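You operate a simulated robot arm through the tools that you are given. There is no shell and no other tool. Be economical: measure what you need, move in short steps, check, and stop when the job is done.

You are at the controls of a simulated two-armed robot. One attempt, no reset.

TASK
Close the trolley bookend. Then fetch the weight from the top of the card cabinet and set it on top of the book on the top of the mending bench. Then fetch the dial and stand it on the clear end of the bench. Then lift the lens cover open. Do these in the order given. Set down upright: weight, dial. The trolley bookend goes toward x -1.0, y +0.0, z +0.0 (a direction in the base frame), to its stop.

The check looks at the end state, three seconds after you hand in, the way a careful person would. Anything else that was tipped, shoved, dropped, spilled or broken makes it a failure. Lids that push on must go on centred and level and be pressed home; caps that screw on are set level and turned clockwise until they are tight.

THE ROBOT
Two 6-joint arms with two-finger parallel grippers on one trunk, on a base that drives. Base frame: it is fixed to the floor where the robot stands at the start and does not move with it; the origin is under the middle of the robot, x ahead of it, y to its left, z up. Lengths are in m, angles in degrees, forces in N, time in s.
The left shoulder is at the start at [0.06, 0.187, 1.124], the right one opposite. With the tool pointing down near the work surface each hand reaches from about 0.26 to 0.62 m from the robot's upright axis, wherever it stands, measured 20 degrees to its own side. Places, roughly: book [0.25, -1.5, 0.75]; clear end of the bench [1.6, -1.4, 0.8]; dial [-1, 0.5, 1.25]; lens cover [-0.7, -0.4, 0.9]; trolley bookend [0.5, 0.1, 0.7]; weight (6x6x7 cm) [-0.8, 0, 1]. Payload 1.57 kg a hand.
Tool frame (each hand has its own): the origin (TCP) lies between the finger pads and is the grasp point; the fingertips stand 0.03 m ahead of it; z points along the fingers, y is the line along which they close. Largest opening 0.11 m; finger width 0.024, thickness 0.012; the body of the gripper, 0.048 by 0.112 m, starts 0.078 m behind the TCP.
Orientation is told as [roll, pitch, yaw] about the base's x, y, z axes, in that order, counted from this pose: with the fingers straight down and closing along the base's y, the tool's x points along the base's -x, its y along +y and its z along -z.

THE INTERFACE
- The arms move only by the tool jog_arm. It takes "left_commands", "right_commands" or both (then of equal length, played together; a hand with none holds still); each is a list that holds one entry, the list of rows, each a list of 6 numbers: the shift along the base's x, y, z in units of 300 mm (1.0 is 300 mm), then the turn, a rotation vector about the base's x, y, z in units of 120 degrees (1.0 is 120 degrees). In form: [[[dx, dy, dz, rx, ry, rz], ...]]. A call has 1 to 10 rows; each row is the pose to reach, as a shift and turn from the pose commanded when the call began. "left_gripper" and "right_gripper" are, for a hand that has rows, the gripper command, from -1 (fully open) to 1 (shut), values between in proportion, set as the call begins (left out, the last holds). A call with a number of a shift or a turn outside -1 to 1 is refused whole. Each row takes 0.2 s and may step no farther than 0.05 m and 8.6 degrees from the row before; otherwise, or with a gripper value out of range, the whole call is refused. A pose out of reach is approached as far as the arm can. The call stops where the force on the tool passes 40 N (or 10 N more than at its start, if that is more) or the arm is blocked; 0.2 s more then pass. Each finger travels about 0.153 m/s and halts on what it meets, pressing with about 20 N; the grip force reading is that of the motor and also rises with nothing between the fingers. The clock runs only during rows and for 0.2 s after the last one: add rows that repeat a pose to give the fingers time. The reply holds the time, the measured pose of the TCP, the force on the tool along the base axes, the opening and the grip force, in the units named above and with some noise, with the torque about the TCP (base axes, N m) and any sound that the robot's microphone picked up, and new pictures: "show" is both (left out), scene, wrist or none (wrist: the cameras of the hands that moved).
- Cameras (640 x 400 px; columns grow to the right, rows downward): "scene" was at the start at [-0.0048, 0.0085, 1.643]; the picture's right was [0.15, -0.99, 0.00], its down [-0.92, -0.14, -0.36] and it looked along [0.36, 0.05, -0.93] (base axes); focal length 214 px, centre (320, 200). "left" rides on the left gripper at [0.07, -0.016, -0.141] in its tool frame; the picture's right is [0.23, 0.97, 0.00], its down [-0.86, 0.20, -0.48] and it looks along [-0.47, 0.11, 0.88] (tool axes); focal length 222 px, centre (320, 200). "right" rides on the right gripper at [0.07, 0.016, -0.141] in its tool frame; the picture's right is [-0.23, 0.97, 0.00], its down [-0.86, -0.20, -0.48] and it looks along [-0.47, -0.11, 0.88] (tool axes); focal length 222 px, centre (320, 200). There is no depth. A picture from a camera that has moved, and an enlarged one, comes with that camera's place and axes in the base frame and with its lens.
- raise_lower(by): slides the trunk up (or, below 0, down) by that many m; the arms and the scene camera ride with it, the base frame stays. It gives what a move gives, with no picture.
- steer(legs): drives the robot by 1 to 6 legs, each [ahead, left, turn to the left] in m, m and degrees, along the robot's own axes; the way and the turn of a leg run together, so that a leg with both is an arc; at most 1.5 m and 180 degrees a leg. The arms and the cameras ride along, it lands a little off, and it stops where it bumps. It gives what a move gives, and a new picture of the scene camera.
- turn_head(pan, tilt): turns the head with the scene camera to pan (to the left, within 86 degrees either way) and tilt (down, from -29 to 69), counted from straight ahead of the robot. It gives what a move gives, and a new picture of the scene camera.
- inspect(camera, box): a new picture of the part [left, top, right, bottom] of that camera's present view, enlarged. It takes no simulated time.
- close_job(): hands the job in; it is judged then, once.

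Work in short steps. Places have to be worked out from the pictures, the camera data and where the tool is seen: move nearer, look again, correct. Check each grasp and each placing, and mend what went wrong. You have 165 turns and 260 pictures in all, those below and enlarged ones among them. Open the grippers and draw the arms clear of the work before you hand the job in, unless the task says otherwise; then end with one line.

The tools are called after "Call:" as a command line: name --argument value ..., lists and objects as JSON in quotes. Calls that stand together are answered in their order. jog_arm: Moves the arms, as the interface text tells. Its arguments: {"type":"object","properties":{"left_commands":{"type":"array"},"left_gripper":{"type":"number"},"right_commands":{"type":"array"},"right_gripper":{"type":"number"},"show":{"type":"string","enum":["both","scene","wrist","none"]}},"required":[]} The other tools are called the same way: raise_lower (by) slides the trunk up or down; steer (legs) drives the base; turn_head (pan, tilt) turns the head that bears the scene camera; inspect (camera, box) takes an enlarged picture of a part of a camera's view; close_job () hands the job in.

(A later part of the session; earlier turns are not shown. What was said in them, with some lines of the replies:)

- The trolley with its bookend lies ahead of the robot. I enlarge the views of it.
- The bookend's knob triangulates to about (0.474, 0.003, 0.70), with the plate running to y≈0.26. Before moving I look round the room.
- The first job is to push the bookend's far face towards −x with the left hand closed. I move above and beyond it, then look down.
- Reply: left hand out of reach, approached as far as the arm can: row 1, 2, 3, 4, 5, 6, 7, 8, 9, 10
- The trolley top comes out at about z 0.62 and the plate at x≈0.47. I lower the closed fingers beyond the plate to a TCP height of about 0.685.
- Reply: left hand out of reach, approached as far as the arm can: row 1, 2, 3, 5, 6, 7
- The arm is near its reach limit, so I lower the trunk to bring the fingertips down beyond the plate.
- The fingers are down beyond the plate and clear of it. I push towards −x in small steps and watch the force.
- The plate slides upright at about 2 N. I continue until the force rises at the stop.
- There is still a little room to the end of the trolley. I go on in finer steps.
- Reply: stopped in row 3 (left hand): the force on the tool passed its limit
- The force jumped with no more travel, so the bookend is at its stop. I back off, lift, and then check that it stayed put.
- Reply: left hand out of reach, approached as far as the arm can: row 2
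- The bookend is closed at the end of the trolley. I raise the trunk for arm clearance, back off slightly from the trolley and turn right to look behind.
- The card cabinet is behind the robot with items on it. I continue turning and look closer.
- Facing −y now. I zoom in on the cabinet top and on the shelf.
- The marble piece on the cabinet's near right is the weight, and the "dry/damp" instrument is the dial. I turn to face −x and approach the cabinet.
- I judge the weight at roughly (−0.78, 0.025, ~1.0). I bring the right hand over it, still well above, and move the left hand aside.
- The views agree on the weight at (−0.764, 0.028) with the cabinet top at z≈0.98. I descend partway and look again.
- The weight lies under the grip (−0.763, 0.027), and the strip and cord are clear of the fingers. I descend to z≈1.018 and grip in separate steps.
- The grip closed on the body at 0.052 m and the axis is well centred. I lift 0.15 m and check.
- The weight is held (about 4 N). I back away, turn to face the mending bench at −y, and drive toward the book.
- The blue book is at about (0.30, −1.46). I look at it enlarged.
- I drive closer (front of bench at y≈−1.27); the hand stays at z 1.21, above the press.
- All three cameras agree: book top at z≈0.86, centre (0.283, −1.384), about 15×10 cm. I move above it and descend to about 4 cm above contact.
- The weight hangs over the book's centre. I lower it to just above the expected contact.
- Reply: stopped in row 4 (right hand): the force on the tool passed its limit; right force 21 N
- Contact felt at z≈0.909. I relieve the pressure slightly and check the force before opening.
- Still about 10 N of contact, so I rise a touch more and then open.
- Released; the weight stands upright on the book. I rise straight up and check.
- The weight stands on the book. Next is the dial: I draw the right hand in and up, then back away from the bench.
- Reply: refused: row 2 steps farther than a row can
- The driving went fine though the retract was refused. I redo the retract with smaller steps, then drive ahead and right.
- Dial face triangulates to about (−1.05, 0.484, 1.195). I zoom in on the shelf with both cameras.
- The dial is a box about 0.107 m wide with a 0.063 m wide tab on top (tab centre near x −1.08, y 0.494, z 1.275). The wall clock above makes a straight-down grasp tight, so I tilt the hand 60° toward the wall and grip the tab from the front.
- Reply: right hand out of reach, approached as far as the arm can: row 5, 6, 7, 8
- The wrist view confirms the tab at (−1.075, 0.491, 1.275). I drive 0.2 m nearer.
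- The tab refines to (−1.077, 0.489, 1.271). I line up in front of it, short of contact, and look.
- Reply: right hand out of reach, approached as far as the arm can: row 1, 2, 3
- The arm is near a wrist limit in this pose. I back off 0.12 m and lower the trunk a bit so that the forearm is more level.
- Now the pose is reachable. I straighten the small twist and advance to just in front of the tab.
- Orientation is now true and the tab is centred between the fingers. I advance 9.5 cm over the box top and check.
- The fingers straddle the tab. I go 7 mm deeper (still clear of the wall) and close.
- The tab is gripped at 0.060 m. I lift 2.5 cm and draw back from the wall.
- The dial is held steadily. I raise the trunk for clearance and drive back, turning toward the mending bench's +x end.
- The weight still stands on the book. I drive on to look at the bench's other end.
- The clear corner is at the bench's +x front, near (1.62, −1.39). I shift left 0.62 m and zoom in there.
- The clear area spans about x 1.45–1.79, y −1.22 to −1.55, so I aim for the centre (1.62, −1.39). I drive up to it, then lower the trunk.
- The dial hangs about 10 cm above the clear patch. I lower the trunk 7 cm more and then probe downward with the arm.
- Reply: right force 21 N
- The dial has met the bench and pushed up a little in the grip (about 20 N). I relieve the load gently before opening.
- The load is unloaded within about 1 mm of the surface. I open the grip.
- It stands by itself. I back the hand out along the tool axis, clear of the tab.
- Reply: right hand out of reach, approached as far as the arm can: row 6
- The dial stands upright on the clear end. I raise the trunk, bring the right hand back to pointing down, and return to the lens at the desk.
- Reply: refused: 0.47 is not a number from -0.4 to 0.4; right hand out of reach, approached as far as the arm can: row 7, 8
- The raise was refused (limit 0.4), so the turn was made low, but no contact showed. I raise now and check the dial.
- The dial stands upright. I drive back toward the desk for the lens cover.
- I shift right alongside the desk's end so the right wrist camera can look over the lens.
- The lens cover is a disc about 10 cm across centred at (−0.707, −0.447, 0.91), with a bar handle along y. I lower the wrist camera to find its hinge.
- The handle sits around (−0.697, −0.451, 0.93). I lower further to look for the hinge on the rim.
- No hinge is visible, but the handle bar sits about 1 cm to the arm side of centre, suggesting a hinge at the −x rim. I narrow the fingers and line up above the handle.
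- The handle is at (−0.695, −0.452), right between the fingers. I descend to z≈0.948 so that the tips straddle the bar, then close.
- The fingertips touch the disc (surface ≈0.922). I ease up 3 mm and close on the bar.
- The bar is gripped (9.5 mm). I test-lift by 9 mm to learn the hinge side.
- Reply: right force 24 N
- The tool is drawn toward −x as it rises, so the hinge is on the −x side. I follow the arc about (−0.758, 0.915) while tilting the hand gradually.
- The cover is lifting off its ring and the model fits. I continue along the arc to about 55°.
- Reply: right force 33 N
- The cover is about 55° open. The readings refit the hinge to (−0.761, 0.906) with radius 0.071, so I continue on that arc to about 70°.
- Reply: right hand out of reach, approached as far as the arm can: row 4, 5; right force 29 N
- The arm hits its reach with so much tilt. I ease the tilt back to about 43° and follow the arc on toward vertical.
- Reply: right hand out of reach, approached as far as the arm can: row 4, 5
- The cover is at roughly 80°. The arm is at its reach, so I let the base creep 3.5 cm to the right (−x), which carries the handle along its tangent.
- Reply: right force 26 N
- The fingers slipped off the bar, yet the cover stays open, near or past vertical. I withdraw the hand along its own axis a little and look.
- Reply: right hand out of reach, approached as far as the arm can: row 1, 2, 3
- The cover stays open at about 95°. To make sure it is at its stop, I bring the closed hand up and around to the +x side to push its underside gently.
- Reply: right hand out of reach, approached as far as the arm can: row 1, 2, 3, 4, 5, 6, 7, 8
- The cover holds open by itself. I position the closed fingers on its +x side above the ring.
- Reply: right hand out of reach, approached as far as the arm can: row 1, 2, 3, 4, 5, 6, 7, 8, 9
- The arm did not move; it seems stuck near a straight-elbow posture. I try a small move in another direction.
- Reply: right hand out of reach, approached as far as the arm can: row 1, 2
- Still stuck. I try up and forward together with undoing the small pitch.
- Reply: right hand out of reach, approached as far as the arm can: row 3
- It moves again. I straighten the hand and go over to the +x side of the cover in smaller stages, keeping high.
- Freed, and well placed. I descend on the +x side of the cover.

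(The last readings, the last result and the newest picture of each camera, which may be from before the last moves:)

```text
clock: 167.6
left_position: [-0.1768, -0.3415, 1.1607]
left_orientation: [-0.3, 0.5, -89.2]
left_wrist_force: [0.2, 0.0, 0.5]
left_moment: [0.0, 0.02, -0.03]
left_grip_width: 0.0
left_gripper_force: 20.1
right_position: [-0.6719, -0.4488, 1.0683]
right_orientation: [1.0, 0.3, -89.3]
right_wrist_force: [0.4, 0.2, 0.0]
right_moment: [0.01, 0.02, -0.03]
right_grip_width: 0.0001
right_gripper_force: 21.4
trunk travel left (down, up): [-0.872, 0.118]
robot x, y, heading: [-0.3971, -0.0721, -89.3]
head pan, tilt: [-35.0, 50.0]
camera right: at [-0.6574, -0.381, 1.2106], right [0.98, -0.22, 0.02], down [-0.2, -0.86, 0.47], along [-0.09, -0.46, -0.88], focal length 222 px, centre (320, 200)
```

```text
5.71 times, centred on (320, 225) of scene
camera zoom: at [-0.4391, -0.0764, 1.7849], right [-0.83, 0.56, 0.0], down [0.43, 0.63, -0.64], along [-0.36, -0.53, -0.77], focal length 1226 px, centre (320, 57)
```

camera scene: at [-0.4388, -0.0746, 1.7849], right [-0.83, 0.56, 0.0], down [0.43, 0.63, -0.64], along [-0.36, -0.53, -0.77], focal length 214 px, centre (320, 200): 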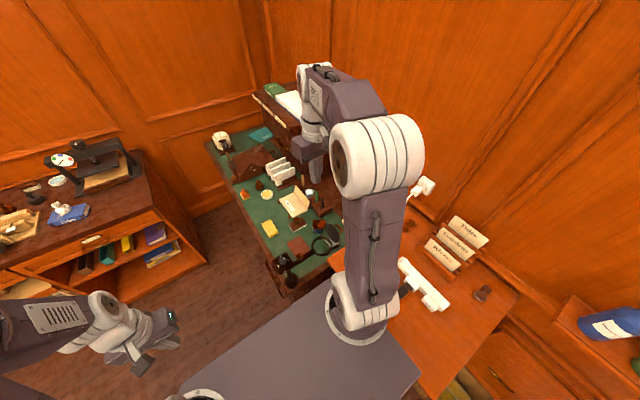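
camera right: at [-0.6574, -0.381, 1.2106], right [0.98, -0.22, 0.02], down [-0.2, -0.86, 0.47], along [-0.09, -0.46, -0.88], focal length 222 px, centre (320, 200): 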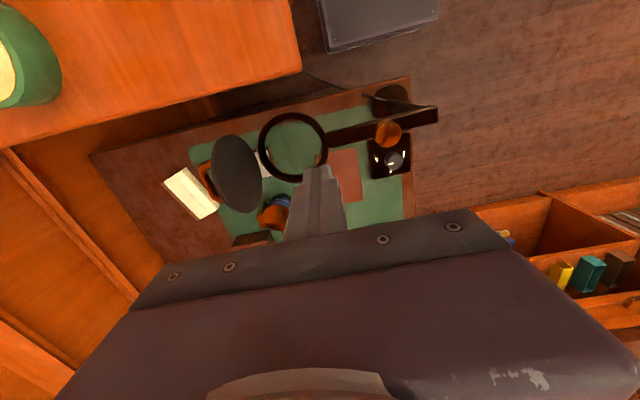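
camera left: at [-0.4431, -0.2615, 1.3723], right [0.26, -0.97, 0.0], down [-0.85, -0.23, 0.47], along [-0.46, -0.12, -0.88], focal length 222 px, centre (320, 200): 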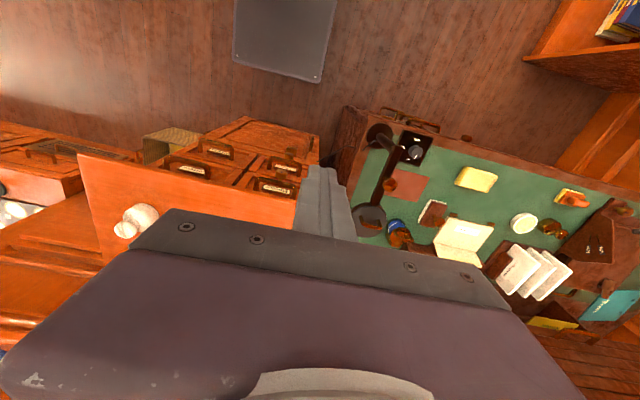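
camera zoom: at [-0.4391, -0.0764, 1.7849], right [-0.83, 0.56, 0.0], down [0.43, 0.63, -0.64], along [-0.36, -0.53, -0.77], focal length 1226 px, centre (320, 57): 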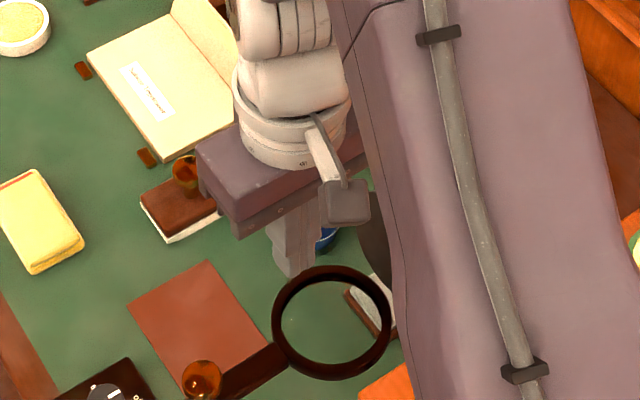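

The face's foreshortening puts the cover at about 105° open. I lower to mid-cover and push gently toward −x to confirm that it is at its stop.

Call:
jog_arm --right_commands '[[[0, 0, -0.14, 0, 0, 0], [0, 0, -0.26, 0, 0, 0], [-0.1, 0, -0.26, 0, 0, 0], [-0.2, 0, -0.26, 0, 0, 0], [-0.26, 0, -0.26, 0, 0, 0]]]' --show "wrist"

```text
clock: 168.8
left_position: [-0.1772, -0.341, 1.1606]
left_orientation: [-0.2, 0.5, -89.1]
left_wrist_force: [-1.2, -0.2, -0.8]
left_moment: [0.04, -0.04, -0.01]
left_grip_width: 0.0
left_gripper_force: 20.1
right_position: [-0.7498, -0.4515, 0.9902]
right_orientation: [1.0, 0.3, -89.3]
right_wrist_force: [0.4, 1.0, -0.3]
right_moment: [0.02, 0.01, -0.01]
right_grip_width: 0.0001
right_gripper_force: 21.0
trunk travel left (down, up): [-0.872, 0.118]
robot x, y, heading: [-0.3911, -0.0717, -89.3]
head pan, tilt: [-35.0, 50.0]
camera right: at [-0.7354, -0.3835, 1.1318], right [0.98, -0.22, 0.02], down [-0.2, -0.86, 0.47], along [-0.09, -0.46, -0.88], focal length 222 px, centre (320, 200)
```

right: 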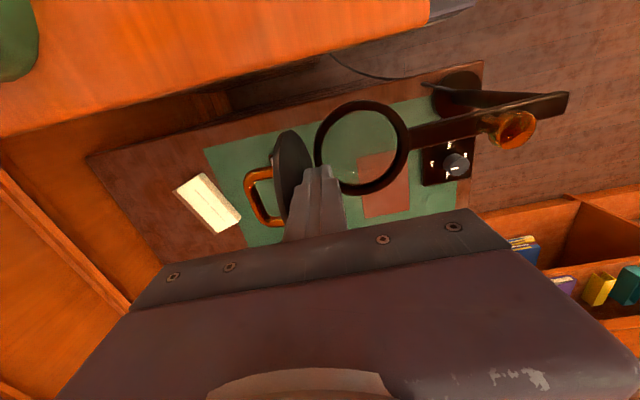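

Near the cover and no contact yet. I push on in 2–3 mm steps.

Call:
jog_arm --right_commands '[[[-0.015, 0, 0, 0, 0, 0], [-0.03, 0, 0, 0, 0, 0], [-0.045, 0, 0, 0, 0, 0], [-0.06, 0, 0, 0, 0, 0]]]' --show "wrist"

```text
clock: 169.8
left_position: [-0.1699, -0.3429, 1.1587]
left_orientation: [-0.6, 0.6, -89.2]
left_wrist_force: [0.1, -0.4, 0.5]
left_moment: [0.02, 0.04, 0.0]
left_grip_width: 0.0
left_gripper_force: 20.1
right_position: [-0.7575, -0.4481, 0.9901]
right_orientation: [0.9, 0.8, -89.2]
right_wrist_force: [38.6, 0.5, -14.1]
right_moment: [0.05, -1.3, 0.08]
right_grip_width: 0.0001
right_gripper_force: 21.5
trunk travel left (down, up): [-0.872, 0.118]
robot x, y, heading: [-0.3912, -0.0701, -89.4]
head pan, tilt: [-35.0, 50.0]
camera right: at [-0.7437, -0.3822, 1.1333], right [0.98, -0.21, 0.01], down [-0.2, -0.86, 0.46], along [-0.09, -0.45, -0.89], focal length 222 px, centre (320, 200)
```

right: 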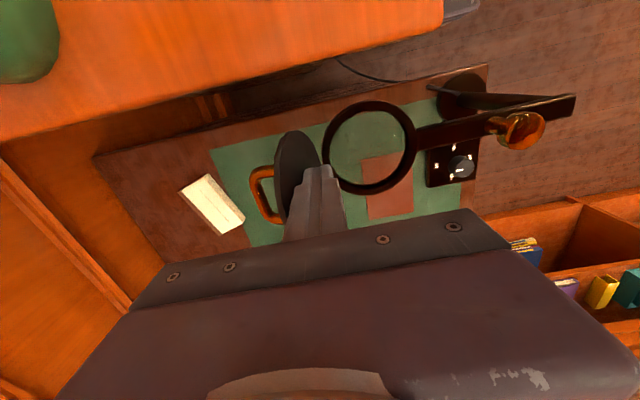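

A hard stop (38 N), so the cover is fully open. I back off at once and rise clear.

Call:
jog_arm --right_commands '[[[0.1, 0, 0, 0, 0, 0], [0.2, 0, 0, 0, 0, 0], [0.25, 0, 0.14, 0, 0, 0], [0.25, 0, 0.29, 0, 0, 0], [0.25, 0, 0.44, 0, 0, 0], [0.25, 0, 0.59, 0, 0, 0], [0.25, 0, 0.74, 0, 0, 0], [0.25, 0, 0.89, 0, 0, 0], [0.25, 0, 1.0, 0, 0, 0]]]' --right_gripper 1 --show "wrist"

Call:
inspect --camera "right" --box '[200, 60, 440, 210]'

Call:
inspect --camera "scene" --box '[250, 180, 370, 280]'

```text
clock: 171.8
left_position: [-0.1765, -0.3408, 1.1608]
left_orientation: [-0.3, 0.4, -89.2]
left_wrist_force: [-0.4, 0.8, -0.8]
left_moment: [0.05, 0.01, -0.01]
left_grip_width: 0.0
left_gripper_force: 20.1
right_position: [-0.6924, -0.4484, 1.292]
right_orientation: [1.0, 0.4, -89.3]
right_wrist_force: [0.5, 1.5, -0.5]
right_moment: [-0.01, 0.0, 0.01]
right_grip_width: 0.0
right_gripper_force: 21.1
trunk travel left (down, up): [-0.872, 0.118]
robot x, y, heading: [-0.3964, -0.0717, -89.3]
head pan, tilt: [-35.0, 50.0]
camera right: at [-0.6767, -0.3794, 1.4336], right [0.98, -0.22, 0.02], down [-0.2, -0.86, 0.47], along [-0.09, -0.46, -0.88], focal length 222 px, centre (320, 200)
```

right: 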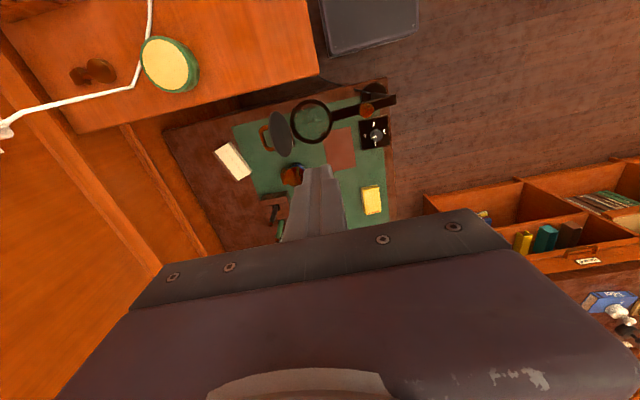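

```text
2.67 times, centred on (320, 135) of right
camera zoom: at [-0.6767, -0.3794, 1.4336], right [0.98, -0.22, 0.02], down [-0.2, -0.86, 0.47], along [-0.09, -0.46, -0.88], focal length 592 px, centre (320, 373)
```

zoom: 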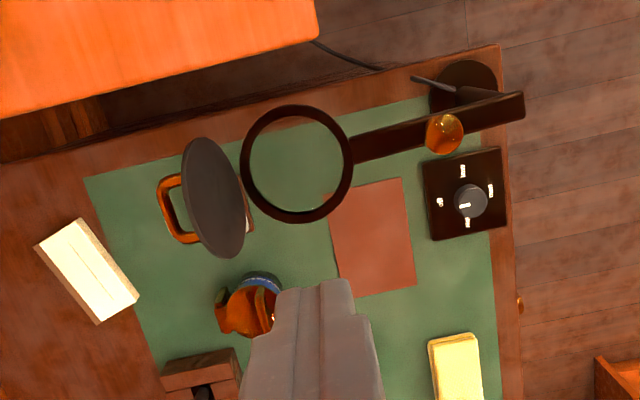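

```text
4.00 times, centred on (310, 230) of scene
camera zoom: at [-0.4378, -0.0749, 1.7849], right [-0.83, 0.56, 0.0], down [0.43, 0.63, -0.64], along [-0.36, -0.53, -0.77], focal length 858 px, centre (360, 80)
```

zoom: 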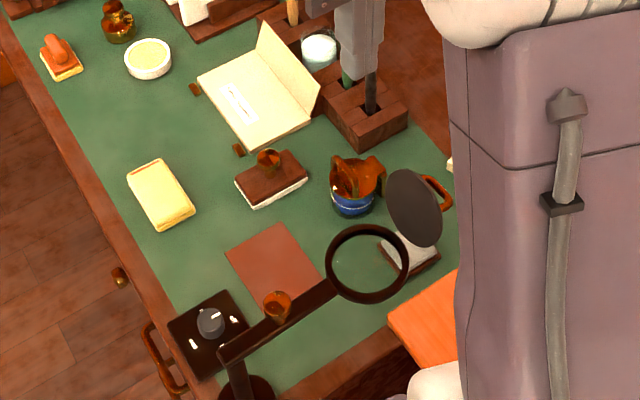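

The cover stands open against its stop and nothing else moved. I open both grippers, drive clear of the desk and check the rest.

Call:
jog_arm --right_commands '[[[0, 0.08, 0.05, 0, 0, 0], [0.05, 0.16, 0.1, 0, 0, 0], [0.1, 0.24, 0.1, 0, 0, 0]]]' --left_commands '[[[0, 0, 0, 0, 0, 0], [0, 0, 0, 0, 0, 0], [0, 0, 0, 0, 0, 0]]]' --right_gripper -1 --left_gripper -1 --show "none"

Call:
steer --legs '[[0, 0.3, 0]]'

Call:
turn_head --pan 80 --tilt 55

Call:
turn_head --pan 15 --tilt 40

Call:
inspect --camera "scene" --box '[200, 100, 460, 220]'

```text
clock: 172.6
left_position: [-0.1753, -0.3401, 1.1599]
left_orientation: [-0.2, 0.4, -89.3]
left_wrist_force: [0.1, 0.3, -0.1]
left_moment: [-0.01, 0.03, -0.01]
left_grip_width: 0.1099
left_gripper_force: 0.1
right_position: [-0.6597, -0.377, 1.3192]
right_orientation: [1.0, 0.2, -89.2]
right_wrist_force: [-0.5, 0.8, 0.9]
right_moment: [-0.01, 0.0, 0.02]
right_grip_width: 0.1102
right_gripper_force: 0.0
trunk travel left (down, up): [-0.872, 0.118]
robot x, y, heading: [-0.3914, -0.071, -89.3]
head pan, tilt: [-35.0, 50.0]
```

```text
clock: 174.6
left_position: [0.1223, -0.338, 1.161]
left_orientation: [-0.2, 0.4, -89.4]
left_wrist_force: [0.3, 0.8, -0.5]
left_moment: [0.01, -0.03, 0.01]
left_grip_width: 0.11
left_gripper_force: 0.1
right_position: [-0.3626, -0.3751, 1.3189]
right_orientation: [1.1, 0.2, -89.3]
right_wrist_force: [-0.5, 0.4, 0.2]
right_moment: [0.0, -0.01, -0.02]
right_grip_width: 0.1101
right_gripper_force: 0.0
trunk travel left (down, up): [-0.872, 0.118]
robot x, y, heading: [-0.0932, -0.0702, -89.6]
head pan, tilt: [-35.0, 50.0]
camera scene: at [-0.1401, -0.0723, 1.7848], right [-0.82, 0.57, 0.0], down [0.44, 0.63, -0.64], along [-0.36, -0.53, -0.77], focal length 214 px, centre (320, 200)
```

scene: 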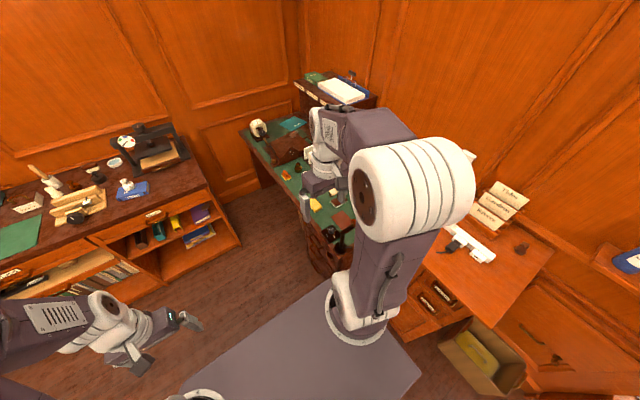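

```text
clock: 176.6
left_position: [0.1242, -0.338, 1.1606]
left_orientation: [-0.4, 0.3, -89.5]
left_wrist_force: [0.3, 0.1, 0.1]
left_moment: [-0.01, 0.0, 0.0]
left_grip_width: 0.1099
left_gripper_force: 0.0
right_position: [-0.3604, -0.3743, 1.3197]
right_orientation: [1.0, 0.3, -89.4]
right_wrist_force: [0.1, -0.3, 0.9]
right_moment: [-0.01, 0.03, 0.02]
right_grip_width: 0.1101
right_gripper_force: 0.1
trunk travel left (down, up): [-0.872, 0.118]
robot x, y, heading: [-0.0904, -0.0691, -89.4]
head pan, tilt: [80.0, 55.0]
camera scene: at [-0.0221, -0.0208, 1.7784], right [-0.17, -0.99, 0.0], down [-0.81, 0.14, -0.57], along [0.57, -0.1, -0.82], focal length 214 px, centre (320, 200)
```

scene: 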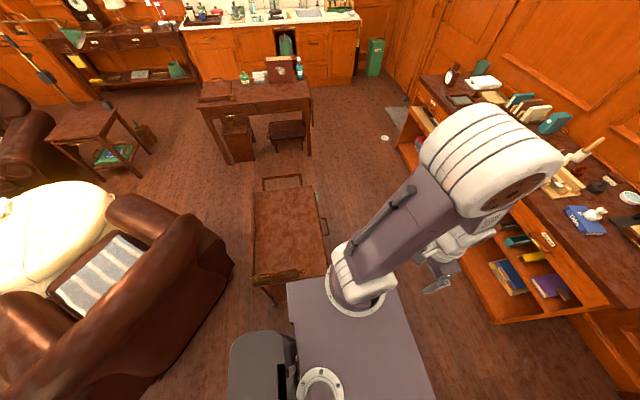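

```text
clock: 177.9
left_position: [0.1245, -0.3391, 1.1604]
left_orientation: [-0.2, 0.4, -89.3]
left_wrist_force: [-1.3, 0.5, 1.0]
left_moment: [-0.02, -0.01, -0.02]
left_grip_width: 0.1097
left_gripper_force: 0.1
right_position: [-0.3599, -0.3745, 1.3195]
right_orientation: [1.0, 0.3, -89.4]
right_wrist_force: [0.2, -0.4, -0.3]
right_moment: [-0.04, 0.02, 0.02]
right_grip_width: 0.11
right_gripper_force: 0.1
trunk travel left (down, up): [-0.872, 0.118]
robot x, y, heading: [-0.0914, -0.0696, -89.5]
head pan, tilt: [15.0, 40.0]
camera scene: at [-0.0703, -0.0907, 1.7991], right [-0.96, -0.27, 0.0], down [-0.17, 0.62, -0.77], along [0.21, -0.74, -0.64], focal length 214 px, centre (320, 200)
```

scene: 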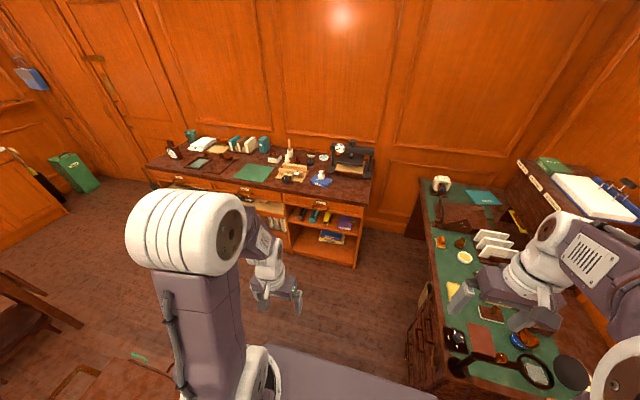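

```text
2.46 times, centred on (330, 160) of scene
camera zoom: at [-0.0703, -0.0907, 1.7991], right [-0.96, -0.27, 0.0], down [-0.17, 0.62, -0.77], along [0.21, -0.74, -0.64], focal length 528 px, centre (295, 298)
```

zoom: 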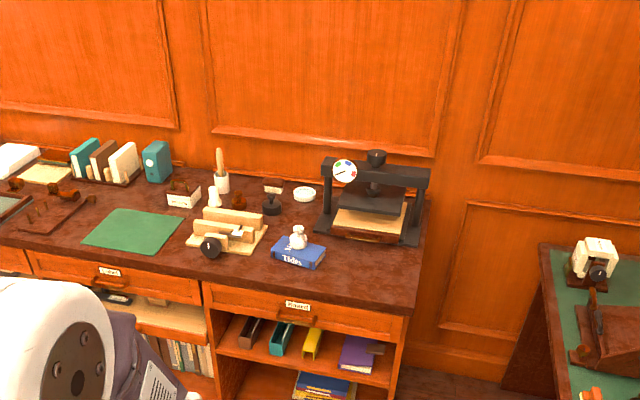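

Bookend closed, weight on the book, dial upright on the clear end, lens cover open, grippers open and arms clear. I hand in.

Call:
close_job

```text
The job is handed in.
```

All four tasks were done in the order given and the job is handed in: the bookend is at its stop, the weight stands on the book, the dial stands upright on the clear end of the bench, and the lens cover is open against its stop.
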